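You operate a simulated robot arm through the tools that you are given. There is no shell and no other tool.

Carry out the task below with a simulated robot arm. There is one attempt and no reset: what you move stays moved.

TASK
Strip the blue block in the work table's vise and put it away.
Fine: its dial to FREE; pin into the rack's free hole before the vise lever is freed; jaw slid open; block onto the rubber mat.

Only the result counts: the job must be done as asked and must still hold three seconds after the hand-in. Knocking over, shifting, dropping, spilling or breaking anything else fails it.

THE ROBOT
A 7-joint arm with a fingered hand, fixed in place. Base frame: the origin is at the foot of the arm, x ahead of it, y to its left, z up. Units: mm, rad, N and s.
Its first joint turns from -2.897 to 2.897 rad. Payload 4 kg.
The TCP is the grasp point between the finger pads, 30 mm short of the fingertips. In the tool frame z runs along the fingers and y along their closing line. The gripper opens to 104 mm. The gripper's body begins 35 mm behind the TCP. The gripper is a hand of 4 fingers: y runs from the thumb to the fingers, the wrist lies at [-15, -113, -190] in the tool frame, and closing takes about 1.5 s.
Orientation is told as [roll, pitch, yaw] about the base's x, y, z axes, in that order, counted from this pose: with the fingers straight down and the wrist toward the robot, the tool's x, y and z point along [0, 1, 0], [1, 0, 0] and [0, 0, -1] of the base frame.

THE INTERFACE
- The arm moves only by the tool drive_tool. Its argument "series" is a list of rows, each a list of 2 entries, a list of its own where there are three numbers: the shift along the tool's x, y, z in units of 20 mm (1.0 is 20 mm), then the turn, a rotation vector about the tool's x, y, z in units of 4 degrees (1.0 is 4 degrees). In form: [[[dx, dy, dz], [rx, ry, rz]], ...]. A call has 1 to 20 rows; each row shifts and turns the commanded pose from where the row before left it, along the tool's axes as they then stand. "grip" is the finger opening in mm, from 0 to 104, set as the call begins (left out, the last holds). A call with a number of a shift or a turn outside -1 to 1 is refused whole. A row lasts 0.2 s, in which the tool goes at most 50 mm and 0.15 rad; a call with a longer step from one row to the next is refused whole, and so is a gripper value outside its range. A pose out of reach is approached as far as the arm can. The call stops where the force on the tool passes 40 N (or 10 N more than at its start, if that is more) or the arm is blocked; 0.2 s more then pass. Each finger travels about 153 mm/s and halts on what it meets, pressing with about 23 N; the grip force reading is that of the motor and also rises with nothing between the fingers. The clock runs only during rows and for 0.2 s after the last one: add rows that do not move to give the fingers time. The reply holds the time, the measured pose of the TCP, the force on the tool along the base axes, the opening and the grip force, in the units named above and with some noise, with the torque about the TCP (base axes, N m) and any sound that the robot's microphone picked up.
- Cameras (640 x 400 px; columns grow to the right, rows downward): "scene" is fixed at [49.9, -647.9, 1477.3]; the picture's right is [0.39, -0.92, 0.00], its down [-0.49, -0.21, -0.85] and it looks along [0.78, 0.33, -0.53] (base axes); focal length 335 px, centre (320, 200). "wrist" rides on the gripper at [61, -92, -130] in the tool frame; the picture's right is [-0.81, 0.27, -0.52], its down [-0.53, -0.71, 0.46] and it looks along [-0.24, 0.64, 0.72] (tool axes); focal length 275 px, centre (320, 200). There is no depth. A picture from a camera that has moved, and an enlarged one, comes with that camera's place and axes in the base frame and with its lens.
- camera(camera): a new picture of that camera. The clock stands still meanwhile.
- preshape(shape): the hand has 4 fingers and takes this shape, open, in about a second: jaw (thumb against the fingers, like two jaws); tri (thumb and two fingers); tip (a fingertip pinch); poke (one finger out to press); point (the index stretched); flat (the hand flat); cup (the hand cupped); fist (a fist). The gripper value then closes the fingers along that shape, each until it touches; the sizes above hold for jaw. It gives what a move gives, with no picture.
- inspect(camera, box): a new picture of the part [left, top, right, bottom] of that camera's present view, enlarged. The clock stands still meanwhile.
- hand_in(): hands the job in; it is judged then, once.

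Places have to be worked out from the pictures, the camera data and where the tool is seen. Open the gripper and draw the arm clear of the work before you hand the job in, unless the task says otherwise.

The tools are called after "Emit:" by a JSON object that holds its "api" and its "payload". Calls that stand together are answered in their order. drive_tool: Moves the arm, as the interface text tells. Its arguments: {"type":"object","properties":{"series":{"type":"array"},"grip":{"type":"number"}},"required":["series"]} The other tools are called the same way: preshape (shape) gives the hand a shape; camera (camera) takes a picture; inspect (camera, box) takes an enlarged picture of a part of a camera's view; hand_in () hands the job in.

At the start:

```text
clock: 0.0
tool_pos: [385.7, -268.3, 1252.0]
orientation: [-0.001, -0.001, 0.0]
contact_force: [-0.5, -0.9, -1.0]
ft_torque: [-0.01, 0.02, 0.0]
finger_gap: 103.6
grip_force: 0.1
shape: jaw
```

scene: 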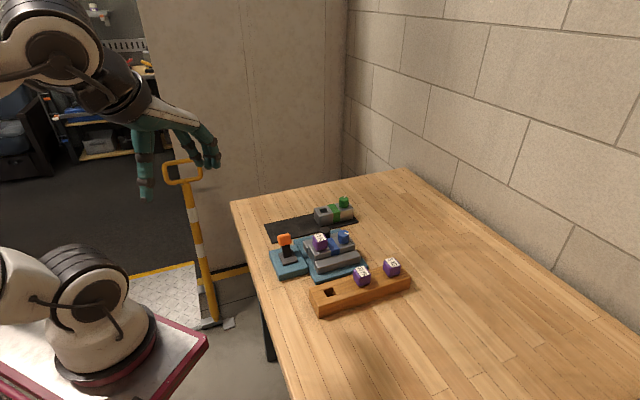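
wrist: 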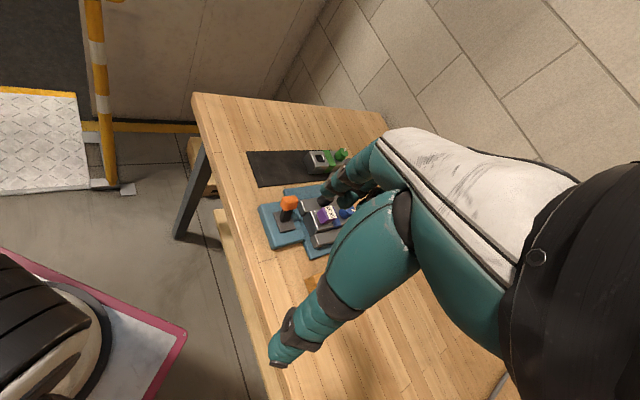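

I start by taking enlarged views of the work area to understand the vise, block, rack and mat.

Emit:
{"api": "inspect", "payload": {"camera": "scene", "box": [240, 180, 430, 320]}}

Emit:
{"api": "inspect", "payload": {"camera": "scene", "box": [260, 215, 370, 285]}}

Emit:
{"api": "inspect", "payload": {"camera": "wrist", "box": [230, 130, 400, 290]}}

```text
2.86 times, centred on (335, 250) of scene
camera zoom: at [49.9, -647.9, 1477.3], right [0.39, -0.92, 0.0], down [-0.49, -0.21, -0.85], along [0.78, 0.33, -0.53], focal length 956 px, centre (277, 57)
```

zoom: 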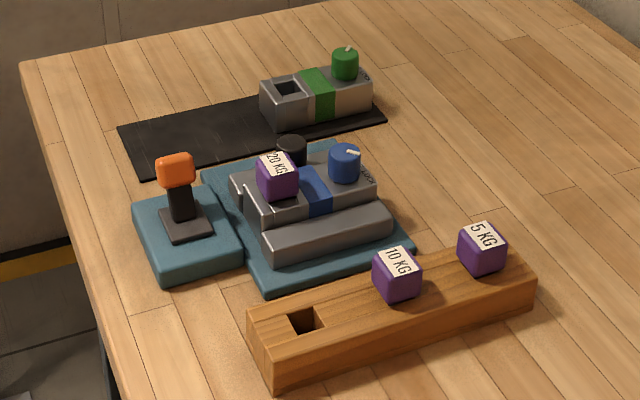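

```text
5.71 times, centred on (315, 250) of scene
camera zoom: at [49.9, -647.9, 1477.3], right [0.39, -0.92, 0.0], down [-0.49, -0.21, -0.85], along [0.78, 0.33, -0.53], focal length 1912 px, centre (349, -86)
```

zoom: 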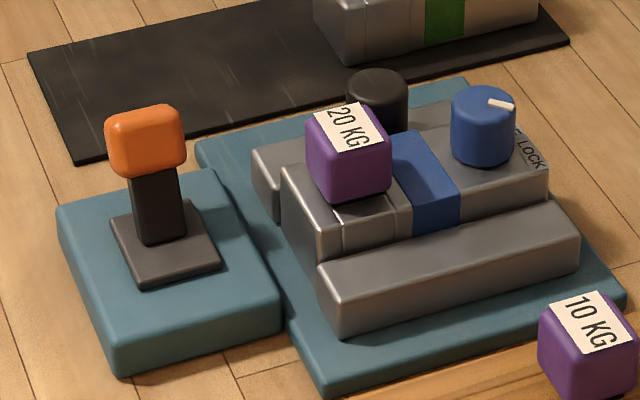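

```text
2.50 times, centred on (315, 210) of wrist
camera zoom: at [293.0, -206.5, 1382.3], right [0.27, -0.81, 0.52], down [-0.71, -0.53, -0.46], along [0.64, -0.24, -0.72], focal length 688 px, centre (332, 175)
```

zoom: 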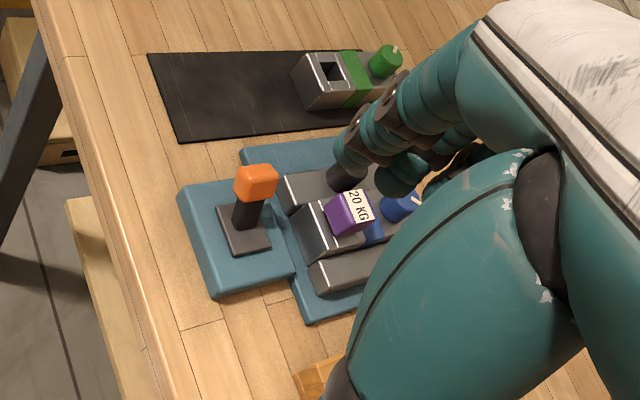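

The two views triangulate well: the orange lever grip is at about (646,-294,934), the 20 KG pin top at about (668,-386,946), and the mat corner at about (687,-229,862), with the table near z=860. The vise axis seems to lie near -45°. I'll move the hand to a side vantage so the wrist camera sees the work without the fingers in the way.

Emit:
{"api": "drive_tool", "payload": {"series": [[[-0.97, 0.3, 0.6], [0, 0, 0]], [[-0.97, 0.3, 0.6], [0, 0, 0]], [[-0.97, 0.3, 0.6], [0, 0, 0]], [[-0.97, 0.3, 0.6], [0, 0, 0]], [[-0.97, 0.3, 0.6], [0, 0, 0]], [[-0.97, 0.3, 0.6], [0, 0, 0]], [[-0.97, 0.3, 0.6], [0, 0, 0]], [[-0.97, 0.3, 0.6], [0, 0, 0]], [[-0.97, 0.3, 0.6], [0, 0, 0]], [[-0.97, 0.3, 0.6], [0, 0, 0]], [[-0.97, 0.3, 0.6], [0, 0, 0]], [[-0.97, 0.3, 0.6], [0, 0, 0]], [[-0.97, 0.3, 0.6], [0, 0, 0]], [[-0.97, 0.3, 0.6], [0, 0, 0]], [[0, 0, 0], [0, 0, 0]]]}}

Emit:
{"api": "camera", "payload": {"camera": "wrist"}}

Emit:
{"api": "camera", "payload": {"camera": "scene"}}

```text
clock: 3.2
tool_pos: [470.1, -540.7, 1081.5]
orientation: [-0.001, 0.0, 0.0]
contact_force: [-0.4, 0.5, 0.1]
ft_torque: [0.0, -0.02, 0.0]
finger_gap: 104.0
grip_force: 0.2
shape: jaw
```

```text
taken
camera wrist: at [378.3, -478.1, 1212.6], right [0.27, -0.81, 0.52], down [-0.71, -0.53, -0.46], along [0.64, -0.24, -0.72], focal length 275 px, centre (320, 200)
```

wrist: 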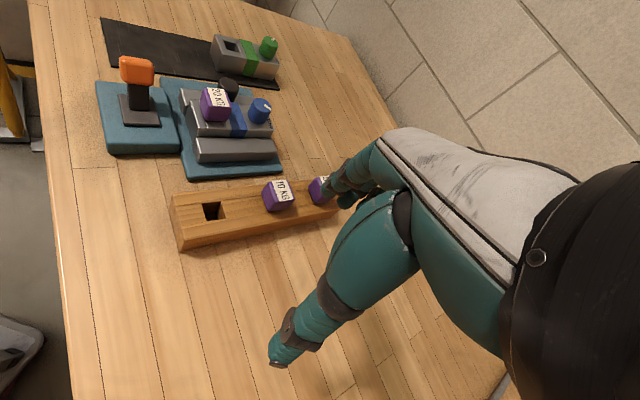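

```text
taken
```

scene: 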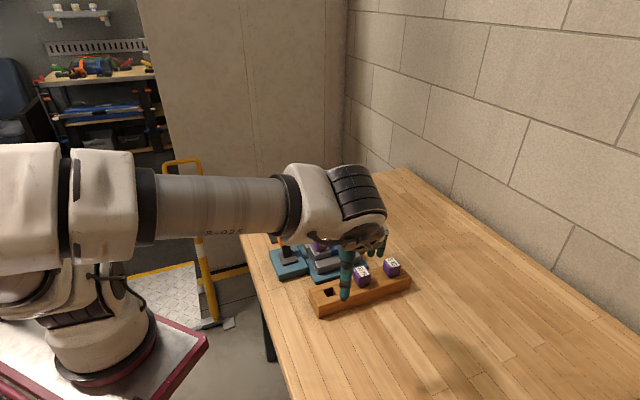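

The wrist camera has a clear view now, so I enlarge the vise, rack and mat.

Emit:
{"api": "inspect", "payload": {"camera": "wrist", "box": [80, 40, 300, 190]}}

Emit:
{"api": "inspect", "payload": {"camera": "wrist", "box": [170, 70, 290, 150]}}

Emit:
{"api": "inspect", "payload": {"camera": "wrist", "box": [160, 160, 350, 260]}}

Emit:
{"api": "inspect", "payload": {"camera": "wrist", "box": [90, 10, 290, 100]}}

```text
2.67 times, centred on (190, 115) of wrist
camera zoom: at [378.3, -478.1, 1212.6], right [0.27, -0.81, 0.52], down [-0.71, -0.53, -0.46], along [0.64, -0.24, -0.72], focal length 734 px, centre (667, 427)
```

zoom: 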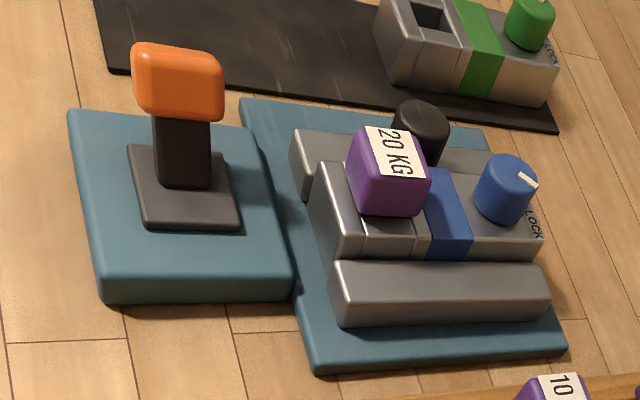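

```text
5.00 times, centred on (230, 110) of wrist
camera zoom: at [378.3, -478.1, 1212.6], right [0.27, -0.81, 0.52], down [-0.71, -0.53, -0.46], along [0.64, -0.24, -0.72], focal length 1376 px, centre (770, 650)
```

zoom: 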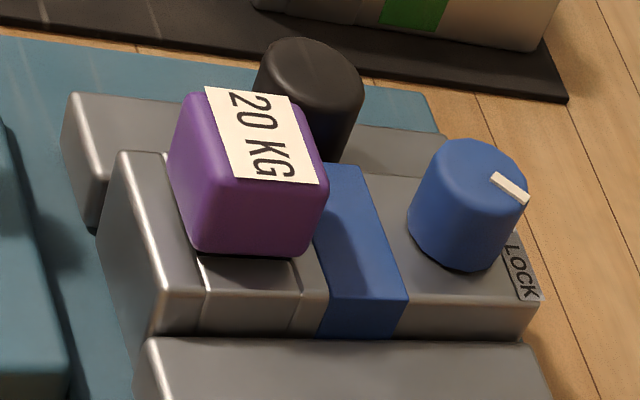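

```text
3.37 times, centred on (255, 210) of wrist
camera zoom: at [378.3, -478.1, 1212.6], right [0.27, -0.81, 0.52], down [-0.71, -0.53, -0.46], along [0.64, -0.24, -0.72], focal length 927 px, centre (539, 166)
```

zoom: 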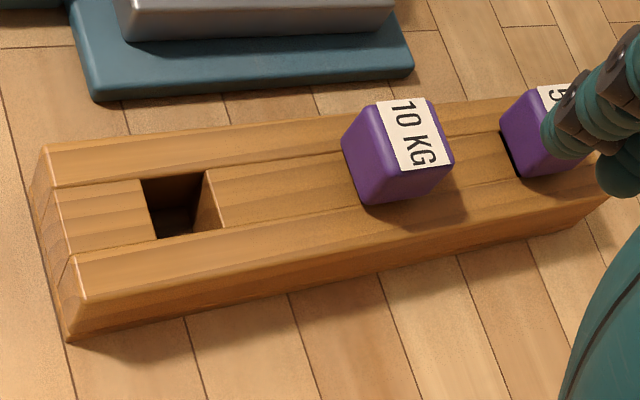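

```text
3.20 times, centred on (190, 55) of wrist
camera zoom: at [378.3, -478.1, 1212.6], right [0.27, -0.81, 0.52], down [-0.71, -0.53, -0.46], along [0.64, -0.24, -0.72], focal length 881 px, centre (736, 664)
```

zoom: 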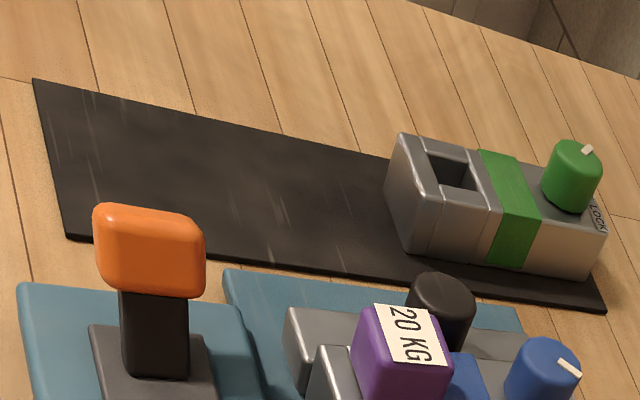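

The pieces are clear now. The pin head top is at about (665,-387,947) and the dial top at about (720,-432,936), with the pointer toward LOCK. The vise axis is about -44°, and the rack has a square free hole. FREE is hidden behind the dial, so I move the wrist camera above the block to read it.

Emit:
{"api": "drive_tool", "payload": {"series": [[[0.12, 0.97, 0.03], [0, 0, 0]], [[0.12, 0.97, 0.03], [0, 0, 0]], [[0.12, 0.97, 0.03], [0, 0, 0]], [[0.12, 0.97, 0.03], [0, 0, 0]], [[0.12, 0.97, 0.03], [0, 0, 0]], [[0.12, 0.97, 0.03], [0, 0, 0]], [[0.12, 0.97, 0.03], [0, 0, 0]], [[0.12, 0.97, 0.03], [0, 0, 0]], [[0.12, 0.97, 0.03], [0, 0, 0]], [[0.12, 0.97, 0.03], [0, 0, 0]], [[0.12, 0.97, 0.03], [0, 0, 0]], [[0.12, 0.97, 0.03], [0, 0, 0]], [[0.12, 0.97, 0.03], [0, 0, 0]], [[0.12, 0.97, 0.03], [0, 0, 0]], [[0.12, 0.97, 0.03], [0, 0, 0]], [[0.12, 0.97, 0.03], [0, 0, 0]], [[0, 0, 0], [0, 0, 0]]]}}

Emit:
{"api": "camera", "payload": {"camera": "wrist"}}

```text
clock: 6.8
tool_pos: [778.8, -503.7, 1075.9]
orientation: [0.0, -0.001, 0.0]
contact_force: [0.7, 0.7, -0.4]
ft_torque: [0.01, 0.0, -0.02]
finger_gap: 103.8
grip_force: 0.0
shape: jaw
```

```text
taken
camera wrist: at [686.2, -441.1, 1206.3], right [0.27, -0.81, 0.52], down [-0.71, -0.53, -0.46], along [0.64, -0.24, -0.72], focal length 275 px, centre (320, 200)
```

wrist: 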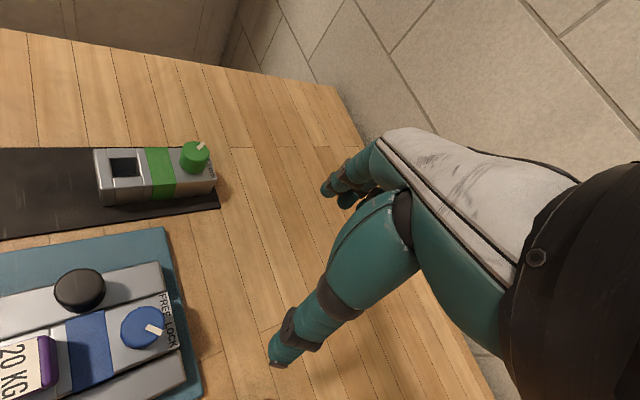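

Emit:
{"api": "inspect", "payload": {"camera": "wrist", "box": [0, 220, 220, 400]}}

Emit:
{"api": "inspect", "payload": {"camera": "wrist", "box": [100, 280, 200, 370]}}

Emit:
{"api": "inspect", "payload": {"camera": "wrist", "box": [80, 130, 230, 220]}}

```text
2.22 times, centred on (110, 310) of wrist
camera zoom: at [686.2, -441.1, 1206.3], right [0.27, -0.81, 0.52], down [-0.71, -0.53, -0.46], along [0.64, -0.24, -0.72], focal length 612 px, centre (787, -44)
```

zoom: 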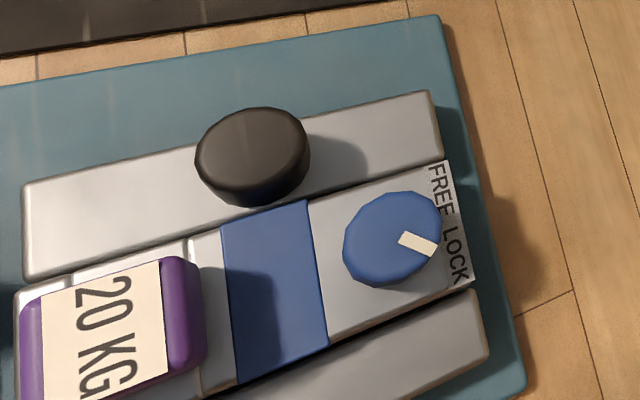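

```text
4.44 times, centred on (150, 325) of wrist
camera zoom: at [686.2, -441.1, 1206.3], right [0.27, -0.81, 0.52], down [-0.71, -0.53, -0.46], along [0.64, -0.24, -0.72], focal length 1224 px, centre (1076, -356)
```

zoom: 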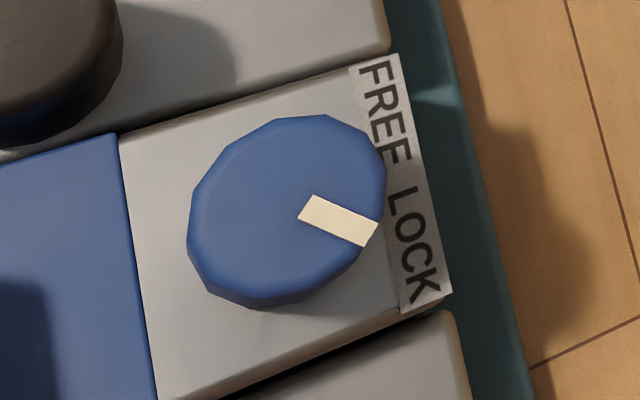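

```text
4.27 times, centred on (155, 175) of wrist
camera zoom: at [686.2, -441.1, 1206.3], right [0.27, -0.81, 0.52], down [-0.71, -0.53, -0.46], along [0.64, -0.24, -0.72], focal length 1174 px, centre (1024, 307)
```

zoom: 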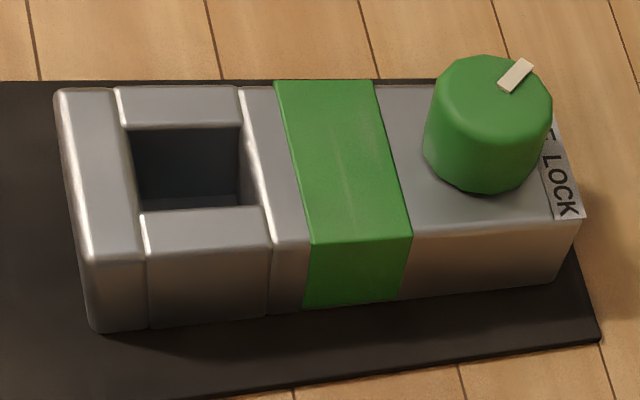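

The text is readable: FREE is at the far corner and LOCK at the near corner. The pointer is at azimuth about -90° (LOCK), and the green sample's pointer is at about 0° (FREE), so the dial needs +90° counter-clockwise seen from above. Next I look at the hand's finger layout.

Emit:
{"api": "inspect", "payload": {"camera": "scene", "box": [320, 130, 520, 280]}}

Emit:
{"api": "inspect", "payload": {"camera": "wrist", "box": [250, 120, 430, 380]}}

```text
2.67 times, centred on (420, 205) of scene
camera zoom: at [49.9, -647.9, 1477.3], right [0.39, -0.92, 0.0], down [-0.49, -0.21, -0.85], along [0.78, 0.33, -0.53], focal length 892 px, centre (53, 187)
```

zoom: 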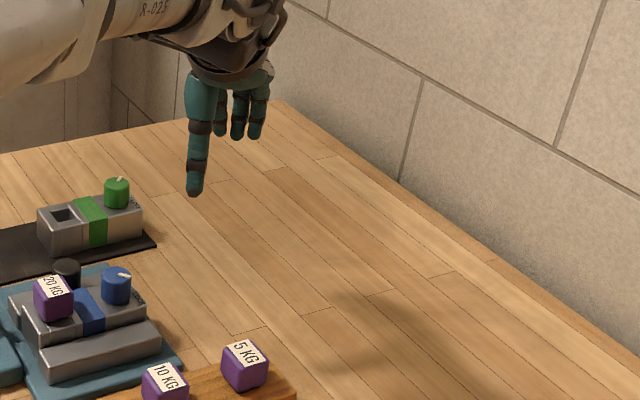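

```text
1.54 times, centred on (340, 250) of wrist
camera zoom: at [686.2, -441.1, 1206.3], right [0.27, -0.81, 0.52], down [-0.71, -0.53, -0.46], along [0.64, -0.24, -0.72], focal length 424 px, centre (289, 123)
```

zoom: 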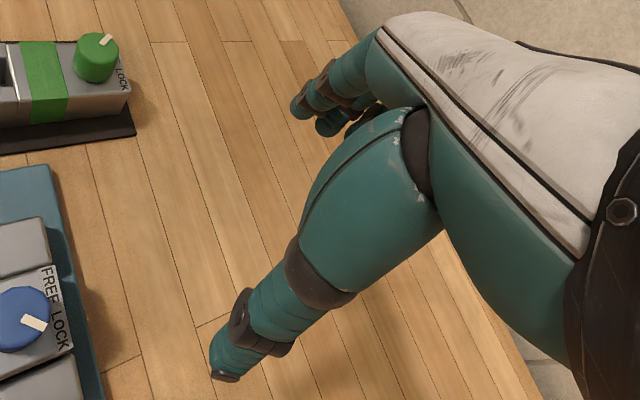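

The hand has a thumb opposing a row of three fingers about 60 mm wide. I place the dial at about (717,-433.5) with its top at z≈938, the block top at z≈915, and the black knob about 58 mm from the dial at azimuth 80°. To keep the finger row off the black knob I'll turn the dial in two strokes between yaw -70° and -22°. First I move above it and yaw.

Emit:
{"api": "drive_tool", "payload": {"series": [[[0.88, -0.77, 0], [0, 0, 0]], [[0.88, -0.77, 0], [0, 0, 0]], [[0.88, -0.77, 0], [0, 0, 0]], [[0.88, -0.77, 0], [0, 0, 0]], [[0, 0, 0], [0, 0, 1]], [[0, 0, 0], [0, 0, 1]], [[0, 0, 0], [0, 0, 1]], [[0, 0, 0], [0, 0, 1]], [[0, 0, 0], [0, 0, 1]], [[0, 0, 0], [0, 0, 1]], [[0, 0, 0], [0, 0, 1]], [[0, 0, 0], [0, 0, 1]], [[0, 0, 0], [0, 0, 1]], [[0, 0, 0], [0, 0, 1]], [[0, 0, 0], [0, 0, 1]], [[0, 0, 0], [0, 0, 1]], [[0, 0, 0], [0, 0, 1]], [[0, 0, 0], [0, 0, 1]], [[0, 0, 0], [0, 0, 1]], [[0, 0, 0], [0, 0, 1]]], "grip": 60}}

Emit:
{"api": "drive_tool", "payload": {"series": [[[0, 0, 0], [0, 0, 1]], [[0, 0, 0], [0, 0, 0.5]], [[0, 0, 0], [0, 0, 0]], [[0, 0, 0], [0, 0, 0]]]}}

Emit:
{"api": "camera", "payload": {"camera": "wrist"}}

Emit:
{"api": "camera", "payload": {"camera": "scene"}}

```text
clock: 11.0
tool_pos: [717.8, -430.3, 1075.0]
orientation: [-0.002, 0.002, -1.118]
contact_force: [0.5, 0.3, 0.2]
ft_torque: [-0.03, 0.0, -0.02]
finger_gap: 60.5
grip_force: 0.0
shape: jaw
```

```text
clock: 12.0
tool_pos: [717.9, -429.4, 1075.2]
orientation: [0.0, -0.001, -1.222]
contact_force: [0.0, -0.4, -0.9]
ft_torque: [-0.02, 0.0, 0.03]
finger_gap: 60.4
grip_force: 0.0
shape: jaw
```

```text
taken
camera wrist: at [743.3, -322.5, 1205.5], right [-0.67, -0.54, 0.52], down [-0.74, 0.49, -0.46], along [-0.01, -0.69, -0.72], focal length 275 px, centre (320, 200)
```

wrist: 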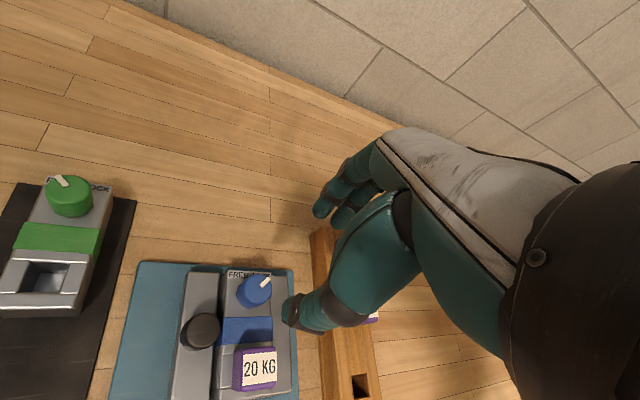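

```text
taken
```

scene: 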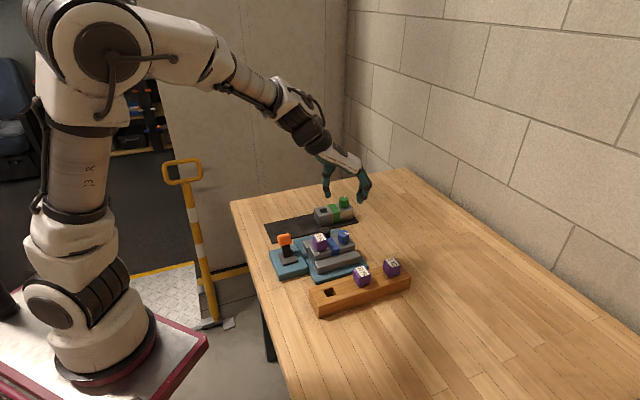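

This vantage shows dial, pin and black knob well, so I enlarge it to refine positions.

Emit:
{"api": "inspect", "payload": {"camera": "wrist", "box": [100, 250, 310, 400]}}

Emit:
{"api": "inspect", "payload": {"camera": "scene", "box": [260, 215, 370, 285]}}

```text
2.67 times, centred on (205, 325) of wrist
camera zoom: at [743.3, -322.5, 1205.5], right [-0.67, -0.54, 0.52], down [-0.74, 0.49, -0.46], along [-0.01, -0.69, -0.72], focal length 734 px, centre (627, -133)
```

zoom: 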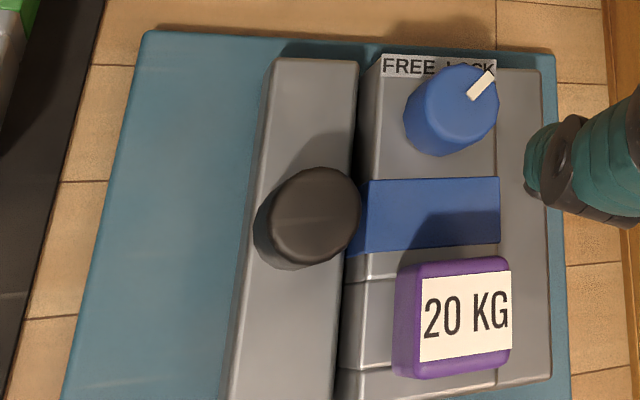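

```text
5.71 times, centred on (315, 250) of scene
camera zoom: at [49.9, -647.9, 1477.3], right [0.39, -0.92, 0.0], down [-0.49, -0.21, -0.85], along [0.78, 0.33, -0.53], focal length 1912 px, centre (349, -86)
```

zoom: 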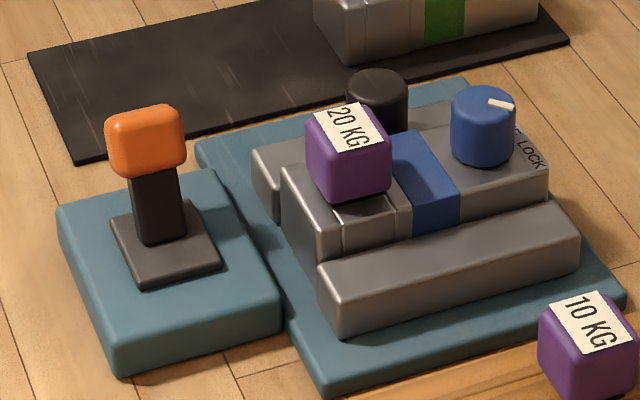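

Three views agree: the dial axis is at (717,-433), the pin top centre is at about (669.5,-386,943), and the black knob is at about (725,-379) with r≈16. I narrow the grip to 50 and descend around the dial, first stopping a bit high to check alignment.

Emit:
{"api": "drive_tool", "payload": {"series": [[[-0.11, 0.17, 0], [0, 0, 0]], [[0, 0, 0.9], [0, 0, 0]], [[0, 0, 0.9], [0, 0, 0]], [[0, 0, 0.9], [0, 0, 0]], [[0, 0, 0.9], [0, 0, 0]], [[0, 0, 0.9], [0, 0, 0]], [[0, 0, 0.7], [0, 0, 0]], [[0, 0, 0], [0, 0, 0]]], "grip": 50}}

Emit:
{"api": "inspect", "payload": {"camera": "scene", "box": [280, 180, 400, 280]}}

Emit:
{"api": "inspect", "payload": {"camera": "wrist", "box": [220, 150, 400, 350]}}

```text
clock: 13.8
tool_pos: [718.0, -437.4, 969.2]
orientation: [0.002, 0.0, -1.221]
contact_force: [0.0, -0.1, 0.1]
ft_torque: [0.0, 0.02, 0.0]
finger_gap: 50.5
grip_force: 0.1
shape: jaw
```

```text
4.00 times, centred on (340, 230) of scene
camera zoom: at [49.9, -647.9, 1477.3], right [0.39, -0.92, 0.0], down [-0.49, -0.21, -0.85], along [0.78, 0.33, -0.53], focal length 1339 px, centre (240, 80)
```

zoom: 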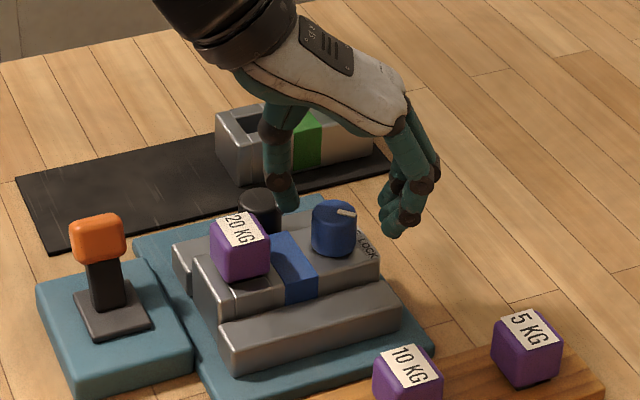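

```text
2.00 times, centred on (310, 250) of wrist
camera zoom: at [743.4, -329.5, 1099.8], right [-0.67, -0.54, 0.52], down [-0.74, 0.49, -0.46], along [-0.01, -0.69, -0.72], focal length 551 px, centre (340, 100)
```

zoom: 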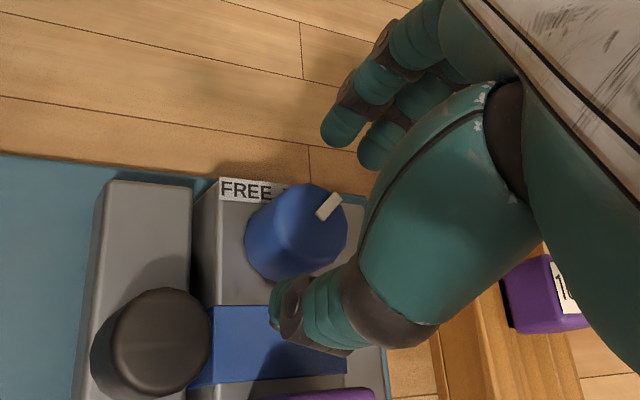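

The measured y is about 4 mm from what I asked for, so I wait briefly to see if the arm was still settling before correcting.

Emit:
{"api": "drive_tool", "payload": {"series": [[[0, 0, 0], [0, 0, 0]], [[0, 0, 0], [0, 0, 0]], [[0, 0, 0], [0, 0, 0]]]}}

```text
clock: 14.6
tool_pos: [717.6, -436.4, 969.2]
orientation: [-0.001, 0.001, -1.221]
contact_force: [-0.4, -1.2, 0.4]
ft_torque: [0.0, 0.02, -0.02]
finger_gap: 50.5
grip_force: 0.2
shape: jaw
```

The offset is steady, so I correct by 3 mm, descend to z≈948, and then close on the dial.

Emit:
{"api": "drive_tool", "payload": {"series": [[[0.04, -0.15, 0], [0, 0, 0]], [[0, 0, 0.52], [0, 0, 0]], [[0, 0, 0.52], [0, 0, 0]], [[0, 0, 0], [0, 0, 0]], [[0, 0, 0], [0, 0, 0]]]}}

Emit:
{"api": "drive_tool", "payload": {"series": [[[0, 0, 0], [0, 0, 0]], [[0, 0, 0], [0, 0, 0]], [[0, 0, 0], [0, 0, 0]], [[0, 0, 0], [0, 0, 0]], [[0, 0, 0], [0, 0, 0]], [[0, 0, 0], [0, 0, 0]]], "grip": 22}}

Emit:
{"api": "inspect", "payload": {"camera": "scene", "box": [280, 180, 400, 280]}}

Emit:
{"api": "inspect", "payload": {"camera": "wrist", "box": [220, 150, 400, 350]}}

```text
clock: 15.8
tool_pos: [717.4, -432.5, 949.4]
orientation: [-0.001, 0.001, -1.223]
contact_force: [-1.0, -0.9, -0.3]
ft_torque: [0.0, -0.03, -0.01]
finger_gap: 50.6
grip_force: 0.0
shape: jaw
```

```text
clock: 17.2
tool_pos: [716.7, -432.1, 949.4]
orientation: [-0.001, -0.002, -1.223]
contact_force: [-0.9, 1.2, -2.3]
ft_torque: [-0.01, 0.0, 0.01]
finger_gap: 22.8
grip_force: 22.9
shape: jaw
```

```text
4.00 times, centred on (340, 230) of scene
camera zoom: at [49.9, -647.9, 1477.3], right [0.39, -0.92, 0.0], down [-0.49, -0.21, -0.85], along [0.78, 0.33, -0.53], focal length 1339 px, centre (240, 80)
```

zoom: 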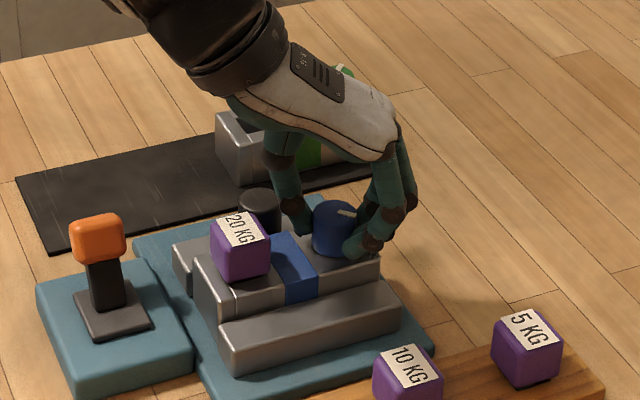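

```text
2.00 times, centred on (310, 250) of wrist
camera zoom: at [743.4, -324.6, 1080.0], right [-0.67, -0.54, 0.52], down [-0.74, 0.49, -0.46], along [-0.01, -0.69, -0.72], focal length 551 px, centre (340, 100)
```

zoom: 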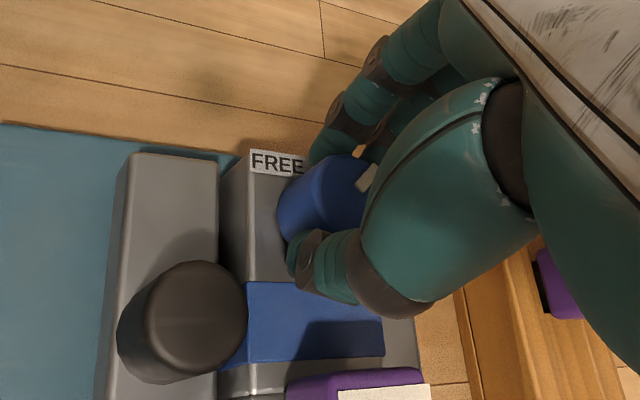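

The hand holds the dial (22.9 N). I turn it counter-clockwise by 48° as the first stroke.

Emit:
{"api": "drive_tool", "payload": {"series": [[[0, 0, 0], [0, 0, -1]], [[0, 0, 0], [0, 0, -1]], [[0, 0, 0], [0, 0, -1]], [[0, 0, 0], [0, 0, -1]], [[0, 0, 0], [0, 0, -1]], [[0, 0, 0], [0, 0, -1]], [[0, 0, 0], [0, 0, -1]], [[0, 0, 0], [0, 0, -1]], [[0, 0, 0], [0, 0, -1]], [[0, 0, 0], [0, 0, -1]], [[0, 0, 0], [0, 0, -1]], [[0, 0, 0], [0, 0, -1]], [[0, 0, 0], [0, 0, 0]], [[0, 0, 0], [0, 0, 0]]]}}

Emit:
{"api": "inspect", "payload": {"camera": "scene", "box": [280, 180, 400, 280]}}

Emit:
{"api": "inspect", "payload": {"camera": "wrist", "box": [220, 150, 400, 350]}}

```text
clock: 20.2
tool_pos: [715.8, -432.2, 949.5]
orientation: [-0.001, -0.002, -0.383]
contact_force: [-1.0, 0.0, -4.7]
ft_torque: [0.0, -0.05, -0.01]
finger_gap: 22.5
grip_force: 22.9
shape: jaw
```

```text
4.00 times, centred on (340, 230) of scene
camera zoom: at [49.9, -647.9, 1477.3], right [0.39, -0.92, 0.0], down [-0.49, -0.21, -0.85], along [0.78, 0.33, -0.53], focal length 1339 px, centre (240, 80)
```

zoom: 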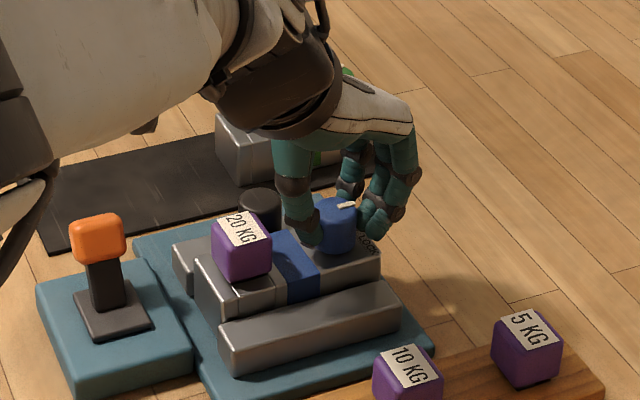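

```text
2.00 times, centred on (310, 250) of wrist
camera zoom: at [654.5, -340.0, 1080.7], right [-0.05, -0.85, 0.52], down [-0.86, -0.23, -0.46], along [0.51, -0.47, -0.72], focal length 551 px, centre (340, 100)
```

zoom: 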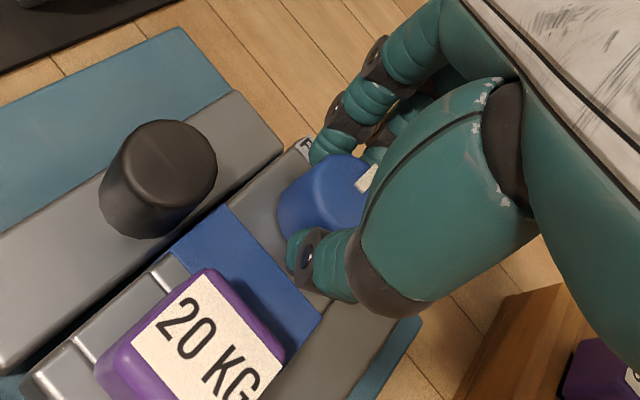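

The dial turned with the hand and the fingers are well clear of the black knob, so there's room to continue this stroke. I turn another 32°, then check.

Emit:
{"api": "drive_tool", "payload": {"series": [[[0, 0, 0], [0, 0, -1]], [[0, 0, 0], [0, 0, -1]], [[0, 0, 0], [0, 0, -1]], [[0, 0, 0], [0, 0, -1]], [[0, 0, 0], [0, 0, -1]], [[0, 0, 0], [0, 0, -1]], [[0, 0, 0], [0, 0, -1]], [[0, 0, 0], [0, 0, -1]], [[0, 0, 0], [0, 0, 0]], [[0, 0, 0], [0, 0, 0]]]}}

Emit:
{"api": "inspect", "payload": {"camera": "scene", "box": [280, 180, 400, 280]}}

Emit:
{"api": "inspect", "payload": {"camera": "wrist", "box": [220, 150, 400, 350]}}

```text
clock: 22.4
tool_pos: [716.3, -432.6, 949.5]
orientation: [-0.001, 0.001, 0.174]
contact_force: [-0.5, -1.9, 1.3]
ft_torque: [-0.04, 0.0, -0.02]
finger_gap: 22.7
grip_force: 22.9
shape: jaw
```

```text
4.00 times, centred on (340, 230) of scene
camera zoom: at [49.9, -647.9, 1477.3], right [0.39, -0.92, 0.0], down [-0.49, -0.21, -0.85], along [0.78, 0.33, -0.53], focal length 1339 px, centre (240, 80)
```

zoom: 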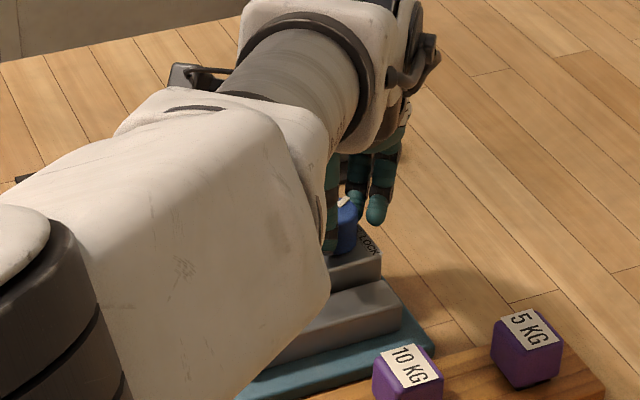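

```text
2.00 times, centred on (310, 250) of wrist
camera zoom: at [615.1, -388.0, 1079.7], right [0.41, -0.75, 0.52], down [-0.61, -0.65, -0.46], along [0.68, -0.13, -0.72], focal length 551 px, centre (340, 100)
```

zoom: 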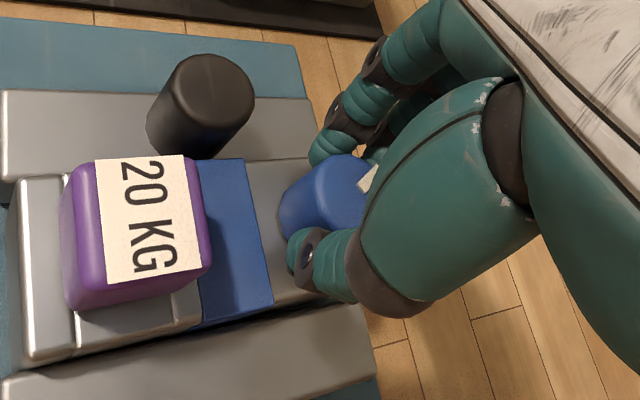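

The pointer stays fixed relative to the hand, so the dial is following. I turn the last 10°, release, and rise for a look.

Emit:
{"api": "drive_tool", "payload": {"series": [[[0, 0, 0], [0, 0, -1]], [[0, 0, 0], [0, 0, -1]], [[0, 0, 0], [0, 0, -0.5]], [[0, 0, 0], [0, 0, 0]], [[0, 0, 0], [0, 0, 0]]]}}

Emit:
{"api": "drive_tool", "payload": {"series": [[[0, 0, 0], [0, 0, 0]], [[0, 0, 0], [0, 0, 0]], [[0, 0, -0.5], [0, 0, 0]], [[0, 0, -0.9], [0, 0, 0]], [[0, 0, -0.9], [0, 0, 0]], [[0, 0, -0.9], [0, 0, 0]], [[0, 0, -0.9], [0, 0, 0]], [[0, 0, -0.9], [0, 0, 0]], [[0, 0, -0.9], [0, 0, 0]], [[0, 0, 0], [0, 0, 0]]], "grip": 50}}

Emit:
{"api": "camera", "payload": {"camera": "wrist"}}

Emit:
{"api": "inspect", "payload": {"camera": "wrist", "box": [100, 220, 340, 400]}}

```text
clock: 23.6
tool_pos: [715.9, -432.8, 949.4]
orientation: [0.0, 0.0, 0.35]
contact_force: [-2.2, -3.8, 1.7]
ft_torque: [-0.07, 0.03, 0.0]
finger_gap: 22.4
grip_force: 23.0
shape: jaw
```

```text
clock: 25.8
tool_pos: [715.9, -432.3, 1067.5]
orientation: [0.001, 0.0, 0.348]
contact_force: [-0.3, 0.6, 0.3]
ft_torque: [-0.01, -0.04, 0.0]
finger_gap: 49.8
grip_force: 0.1
shape: jaw
```

```text
taken
camera wrist: at [609.1, -404.8, 1198.1], right [0.54, -0.67, 0.52], down [-0.49, -0.74, -0.46], along [0.69, -0.01, -0.72], focal length 275 px, centre (320, 200)
```

wrist: 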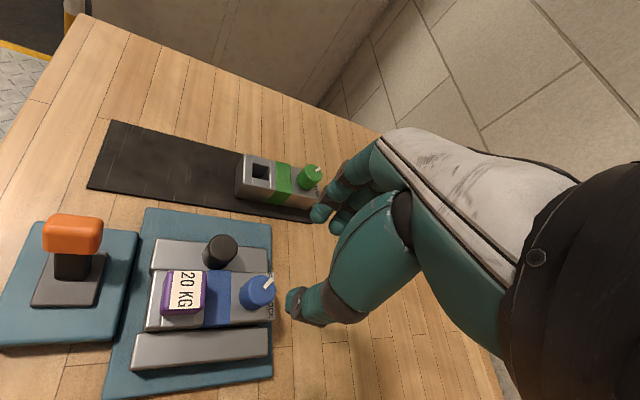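

```text
2.22 times, centred on (220, 310) of wrist
camera zoom: at [609.1, -404.8, 1198.1], right [0.54, -0.67, 0.52], down [-0.49, -0.74, -0.46], along [0.69, -0.01, -0.72], focal length 612 px, centre (542, -44)
```

zoom: 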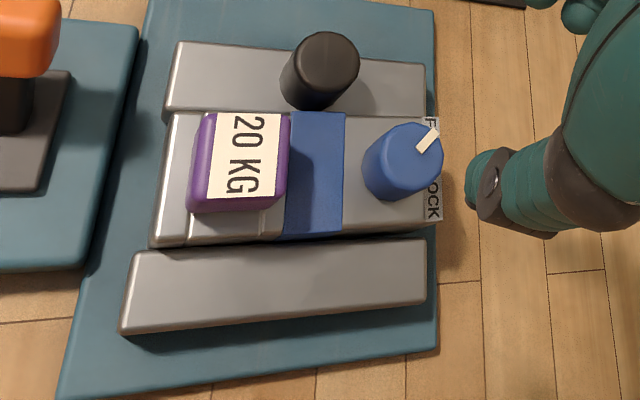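

The pointer now reads about azimuth +3..5° by my rough computation, with the target near 0°. I zoom in to check it precisely.

Emit:
{"api": "inspect", "payload": {"camera": "wrist", "box": [230, 260, 290, 310]}}

Emit:
{"api": "inspect", "payload": {"camera": "wrist", "box": [290, 150, 350, 200]}}

```text
8.00 times, centred on (260, 285) of wrist
camera zoom: at [609.1, -404.8, 1198.1], right [0.54, -0.67, 0.52], down [-0.49, -0.74, -0.46], along [0.69, -0.01, -0.72], focal length 2202 px, centre (800, -480)
```

zoom: 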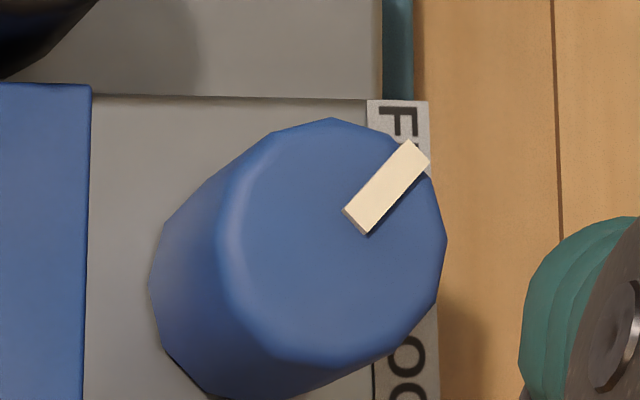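

```text
8.00 times, centred on (320, 175) of wrist
camera zoom: at [609.1, -404.8, 1198.1], right [0.54, -0.67, 0.52], down [-0.49, -0.74, -0.46], along [0.69, -0.01, -0.72], focal length 2202 px, centre (320, 400)
```

zoom: 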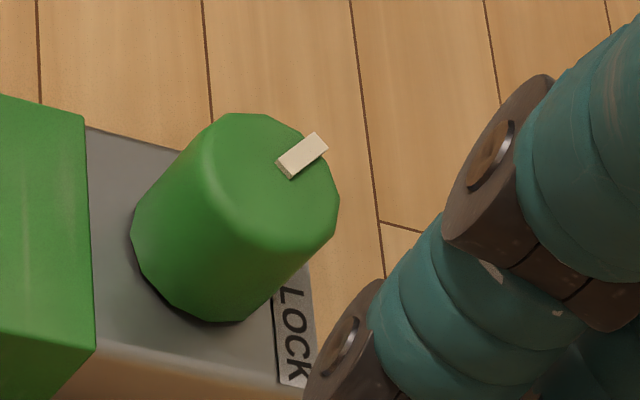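

The blue pointer is at 0.5° and the green sample's FREE pointer at 1.1°, so the dial is at FREE. Next is the pin: block, vise and rack are all at -45°, so I yaw to -45° and hover over the pin head.

Emit:
{"api": "drive_tool", "payload": {"series": [[[0, 0, 0], [0, 0, 1]], [[0, 0, 0], [0, 0, 1]], [[0, 0, 0], [0, 0, 1]], [[0, 0, 0], [0, 0, 1]], [[0, 0, 0], [0, 0, 1]], [[0, 0, 0], [0, 0, 1]], [[0, 0, 0], [0, 0, 1]], [[0, 0, 0], [0, 0, 1]], [[0, 0, 0], [0, 0, 1]], [[0, 0, 0], [0, 0, 1]], [[0, 0, 0], [0, 0, 1]], [[0, 0, 0], [0, 0, 1]], [[0, 0, 0], [0, 0, 1]], [[0, 0, 0], [0, 0, 1]], [[0, 0, 0], [0, 0, 1]], [[0, 0, 0], [0, 0, 1]], [[0, 0, 0], [0, 0, 0.25]]], "grip": 58}}

Emit:
{"api": "drive_tool", "payload": {"series": [[[-0.05, -0.82, 0], [0, 0, 0]], [[-0.05, -0.82, 0], [0, 0, 0]], [[-0.05, -0.82, 0], [0, 0, 0]], [[-0.05, -0.82, 0], [0, 0, 0]], [[0, 0, 0], [0, 0, 0]], [[0, 0, 0], [0, 0, 0]], [[0, 0, 0], [0, 0, 0]]]}}

Emit:
{"api": "camera", "payload": {"camera": "wrist"}}

Emit:
{"api": "inspect", "payload": {"camera": "wrist", "box": [140, 200, 380, 400]}}

```text
clock: 29.4
tool_pos: [716.8, -432.0, 1067.5]
orientation: [-0.001, -0.001, -0.786]
contact_force: [0.0, -0.5, 0.4]
ft_torque: [0.04, -0.01, 0.0]
finger_gap: 57.7
grip_force: 0.1
shape: jaw
```

```text
clock: 31.0
tool_pos: [667.2, -387.8, 1068.4]
orientation: [0.0, 0.001, -0.785]
contact_force: [0.2, 0.6, -0.4]
ft_torque: [0.0, 0.0, 0.0]
finger_gap: 57.8
grip_force: 0.1
shape: jaw
```

```text
taken
camera wrist: at [645.2, -279.5, 1197.9], right [-0.38, -0.77, 0.52], down [-0.88, 0.13, -0.46], along [0.28, -0.63, -0.72], focal length 275 px, centre (320, 200)
```

wrist: 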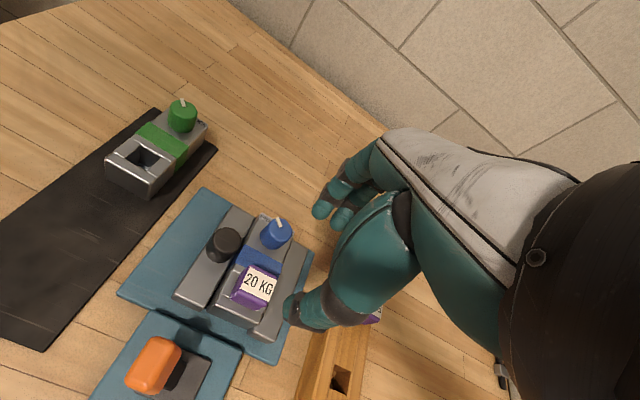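

```text
2.00 times, centred on (260, 300) of wrist
camera zoom: at [645.2, -279.5, 1197.9], right [-0.38, -0.77, 0.52], down [-0.88, 0.13, -0.46], along [0.28, -0.63, -0.72], focal length 551 px, centre (440, 0)
```

zoom: 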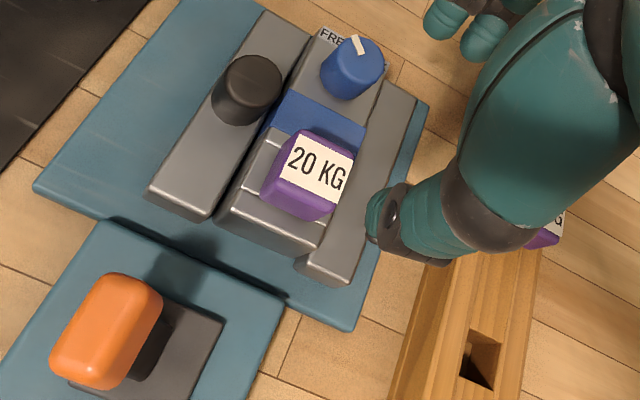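

With four views, the pin top centre is at (670.3,-387,942) and the rack hole at (548.6,-462.3) with rack top z≈899. I align with a 4 mm lateral offset away from the black knob and descend to the height used for the dial.

Emit:
{"api": "drive_tool", "payload": {"series": [[[-0.06, 0.08, 0], [0, 0, 0]], [[0, 0, 0.95], [0, 0, 0]], [[0, 0, 0.95], [0, 0, 0]], [[0, 0, 0.95], [0, 0, 0]], [[0, 0, 0.95], [0, 0, 0]], [[0, 0, 0.7], [0, 0, 0]], [[0, 0, 0], [0, 0, 0]], [[0, 0, 0], [0, 0, 0]]]}}

Emit:
{"api": "inspect", "payload": {"camera": "scene", "box": [270, 180, 390, 280]}}

Emit:
{"api": "inspect", "payload": {"camera": "wrist", "box": [200, 150, 400, 350]}}

```text
clock: 32.8
tool_pos: [668.0, -388.5, 975.5]
orientation: [-0.001, 0.001, -0.785]
contact_force: [-0.2, 0.9, -0.7]
ft_torque: [-0.02, -0.02, -0.01]
finger_gap: 57.6
grip_force: 0.0
shape: jaw
```

```text
4.00 times, centred on (330, 230) of scene
camera zoom: at [49.9, -647.9, 1477.3], right [0.39, -0.92, 0.0], down [-0.49, -0.21, -0.85], along [0.78, 0.33, -0.53], focal length 1339 px, centre (280, 80)
```

zoom: 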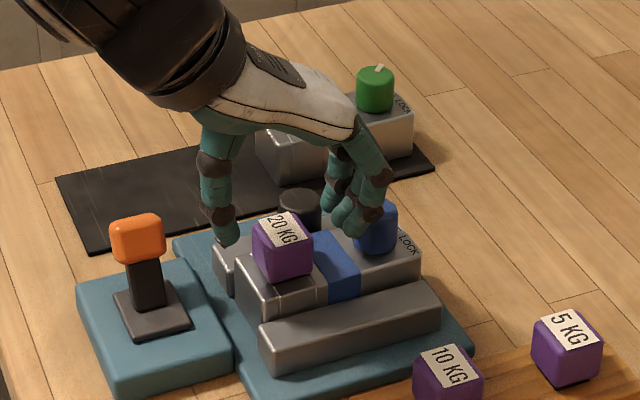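

```text
2.00 times, centred on (300, 250) of wrist
camera zoom: at [646.1, -281.1, 1107.1], right [-0.38, -0.77, 0.52], down [-0.88, 0.13, -0.46], along [0.28, -0.63, -0.72], focal length 551 px, centre (360, 100)
```

zoom: 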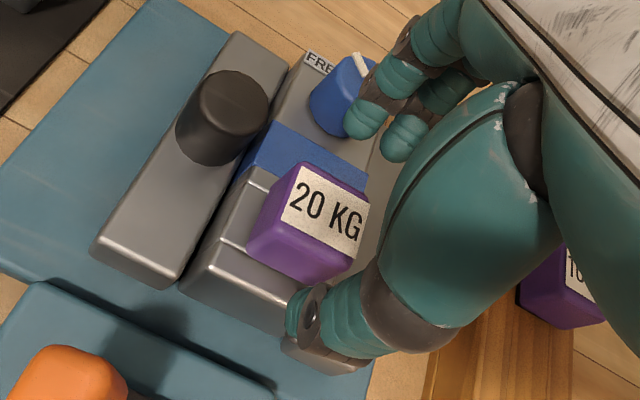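

Alignment looks good; the fingers pass fairly close to the dial, so I narrow the opening to 46 (cube ≈31) before lowering the last 26 mm.

Emit:
{"api": "drive_tool", "payload": {"series": [[[0, 0, 0], [0, 0, 0]], [[-0.06, 0, 0], [0, 0, 0]], [[0, 0, 0.45], [0, 0, 0]], [[0, 0, 0.45], [0, 0, 0]], [[0, 0, 0.4], [0, 0, 0]], [[0, 0, 0], [0, 0, 0]]], "grip": 46}}

Emit:
{"api": "drive_tool", "payload": {"series": [[[0, 0, 0], [0, 0, 0]], [[0, 0, 0], [0, 0, 0]], [[0, 0, 0], [0, 0, 0]], [[0, 0, 0], [0, 0, 0]], [[0, 0, 0], [0, 0, 0]]], "grip": 20}}

Emit:
{"api": "inspect", "payload": {"camera": "scene", "box": [270, 180, 390, 280]}}

Emit:
{"api": "inspect", "payload": {"camera": "wrist", "box": [200, 150, 400, 350]}}

```text
clock: 34.2
tool_pos: [664.7, -390.7, 951.1]
orientation: [0.001, 0.001, -0.785]
contact_force: [1.2, 0.8, -0.2]
ft_torque: [0.02, 0.02, 0.04]
finger_gap: 46.4
grip_force: 0.1
shape: jaw
```

```text
clock: 35.4
tool_pos: [665.4, -391.0, 951.3]
orientation: [0.0, 0.0, -0.787]
contact_force: [0.1, -0.1, -0.8]
ft_torque: [0.03, -0.02, 0.0]
finger_gap: 25.0
grip_force: 22.9
shape: jaw
```

```text
4.00 times, centred on (330, 230) of scene
camera zoom: at [49.9, -647.9, 1477.3], right [0.39, -0.92, 0.0], down [-0.49, -0.21, -0.85], along [0.78, 0.33, -0.53], focal length 1339 px, centre (280, 80)
```

zoom: 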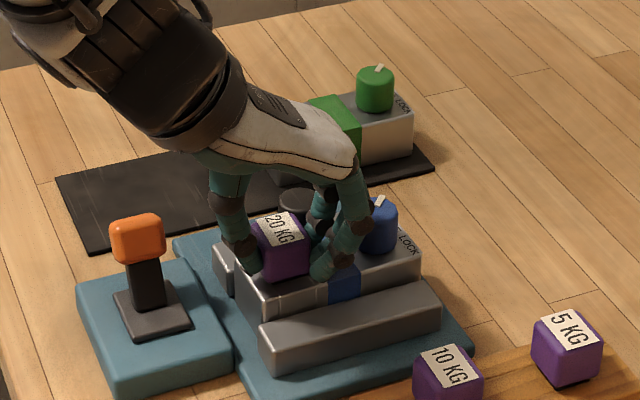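

```text
2.00 times, centred on (300, 250) of wrist
camera zoom: at [644.6, -282.0, 1080.7], right [-0.38, -0.77, 0.52], down [-0.88, 0.13, -0.46], along [0.28, -0.63, -0.72], focal length 551 px, centre (360, 100)
```

zoom: 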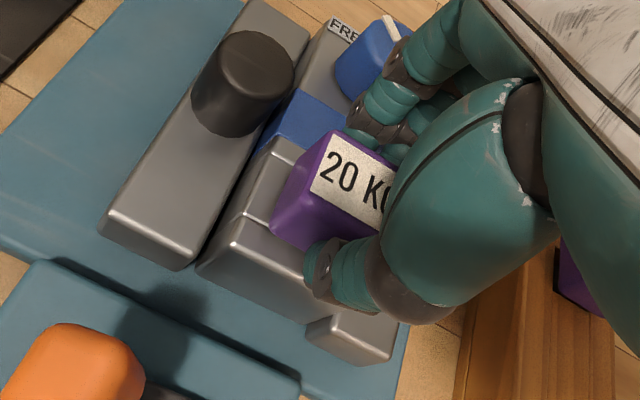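

The cube is gripped (gap 25, 22.9 N). I lift straight up, slowly at first.

Emit:
{"api": "drive_tool", "payload": {"series": [[[0, 0, -0.3], [0, 0, 0]], [[0, 0, -0.3], [0, 0, 0]], [[0, 0, -0.4], [0, 0, 0]], [[0, 0, 0], [0, 0, 0]]]}}

Emit:
{"api": "inspect", "payload": {"camera": "scene", "box": [270, 180, 390, 280]}}

```text
clock: 36.4
tool_pos: [667.7, -390.8, 970.7]
orientation: [0.0, -0.001, -0.785]
contact_force: [0.1, 0.2, -1.1]
ft_torque: [0.02, 0.02, -0.03]
finger_gap: 24.6
grip_force: 23.5
shape: jaw
```

```text
4.00 times, centred on (330, 230) of scene
camera zoom: at [49.9, -647.9, 1477.3], right [0.39, -0.92, 0.0], down [-0.49, -0.21, -0.85], along [0.78, 0.33, -0.53], focal length 1339 px, centre (280, 80)
```

zoom: 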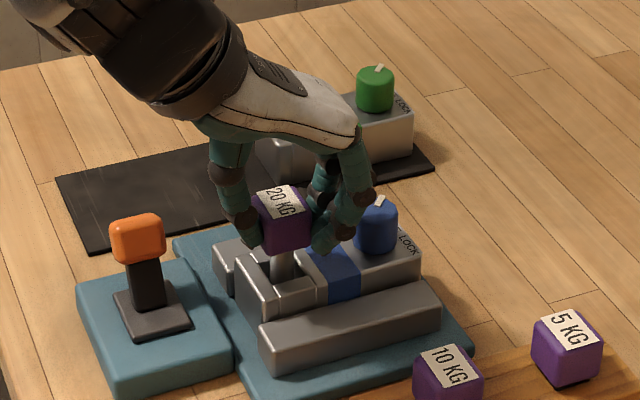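

The pin rises freely with its shaft visible. I keep lifting until it's well clear.

Emit:
{"api": "drive_tool", "payload": {"series": [[[0, 0, -0.6], [0, 0, 0]], [[0, 0, -0.7], [0, 0, 0]], [[0, 0, -0.7], [0, 0, 0]], [[0, 0, -0.7], [0, 0, 0]], [[0, 0, -0.7], [0, 0, 0]], [[0, 0, -0.7], [0, 0, 0]], [[0, 0, 0], [0, 0, 0]], [[0, 0, 0], [0, 0, 0]]]}}

Emit:
{"api": "camera", "payload": {"camera": "scene"}}

Emit:
{"api": "inspect", "payload": {"camera": "scene", "box": [270, 160, 390, 260]}}

Emit:
{"api": "camera", "payload": {"camera": "wrist"}}

```text
clock: 38.2
tool_pos: [667.8, -390.9, 1052.2]
orientation: [-0.001, -0.001, -0.786]
contact_force: [0.0, 0.3, -1.2]
ft_torque: [0.0, 0.02, -0.01]
finger_gap: 24.9
grip_force: 22.7
shape: jaw
```

```text
taken
```

scene: 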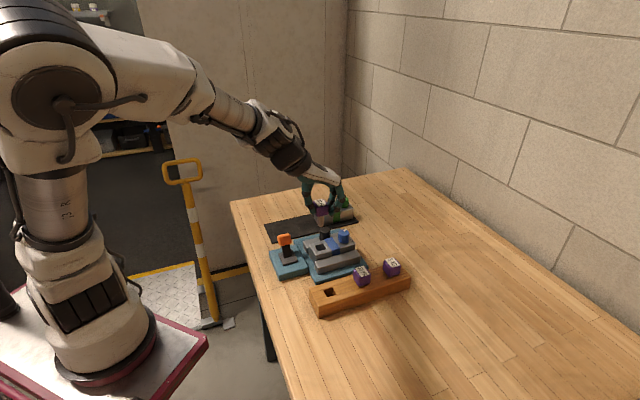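

```text
4.00 times, centred on (330, 210) of scene
camera zoom: at [49.9, -647.9, 1477.3], right [0.39, -0.92, 0.0], down [-0.49, -0.21, -0.85], along [0.78, 0.33, -0.53], focal length 1339 px, centre (280, 160)
```

zoom: 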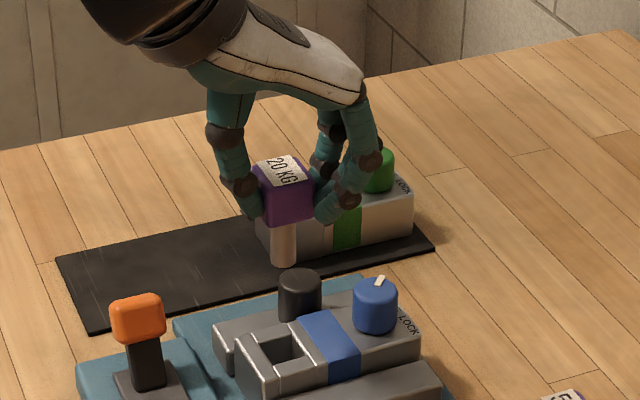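

```text
taken
camera wrist: at [647.1, -282.3, 1183.8], right [-0.38, -0.77, 0.52], down [-0.88, 0.13, -0.46], along [0.28, -0.63, -0.72], focal length 275 px, centre (320, 200)
```

wrist: 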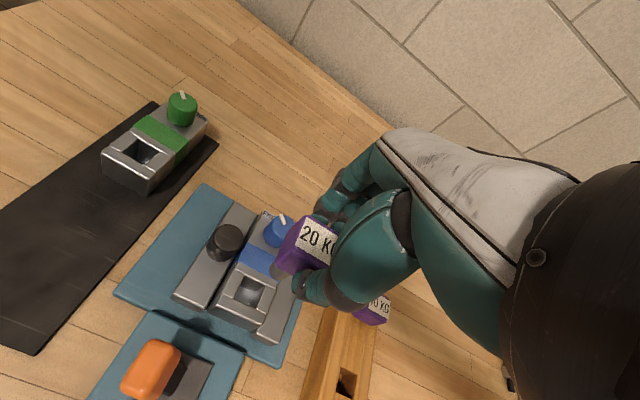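

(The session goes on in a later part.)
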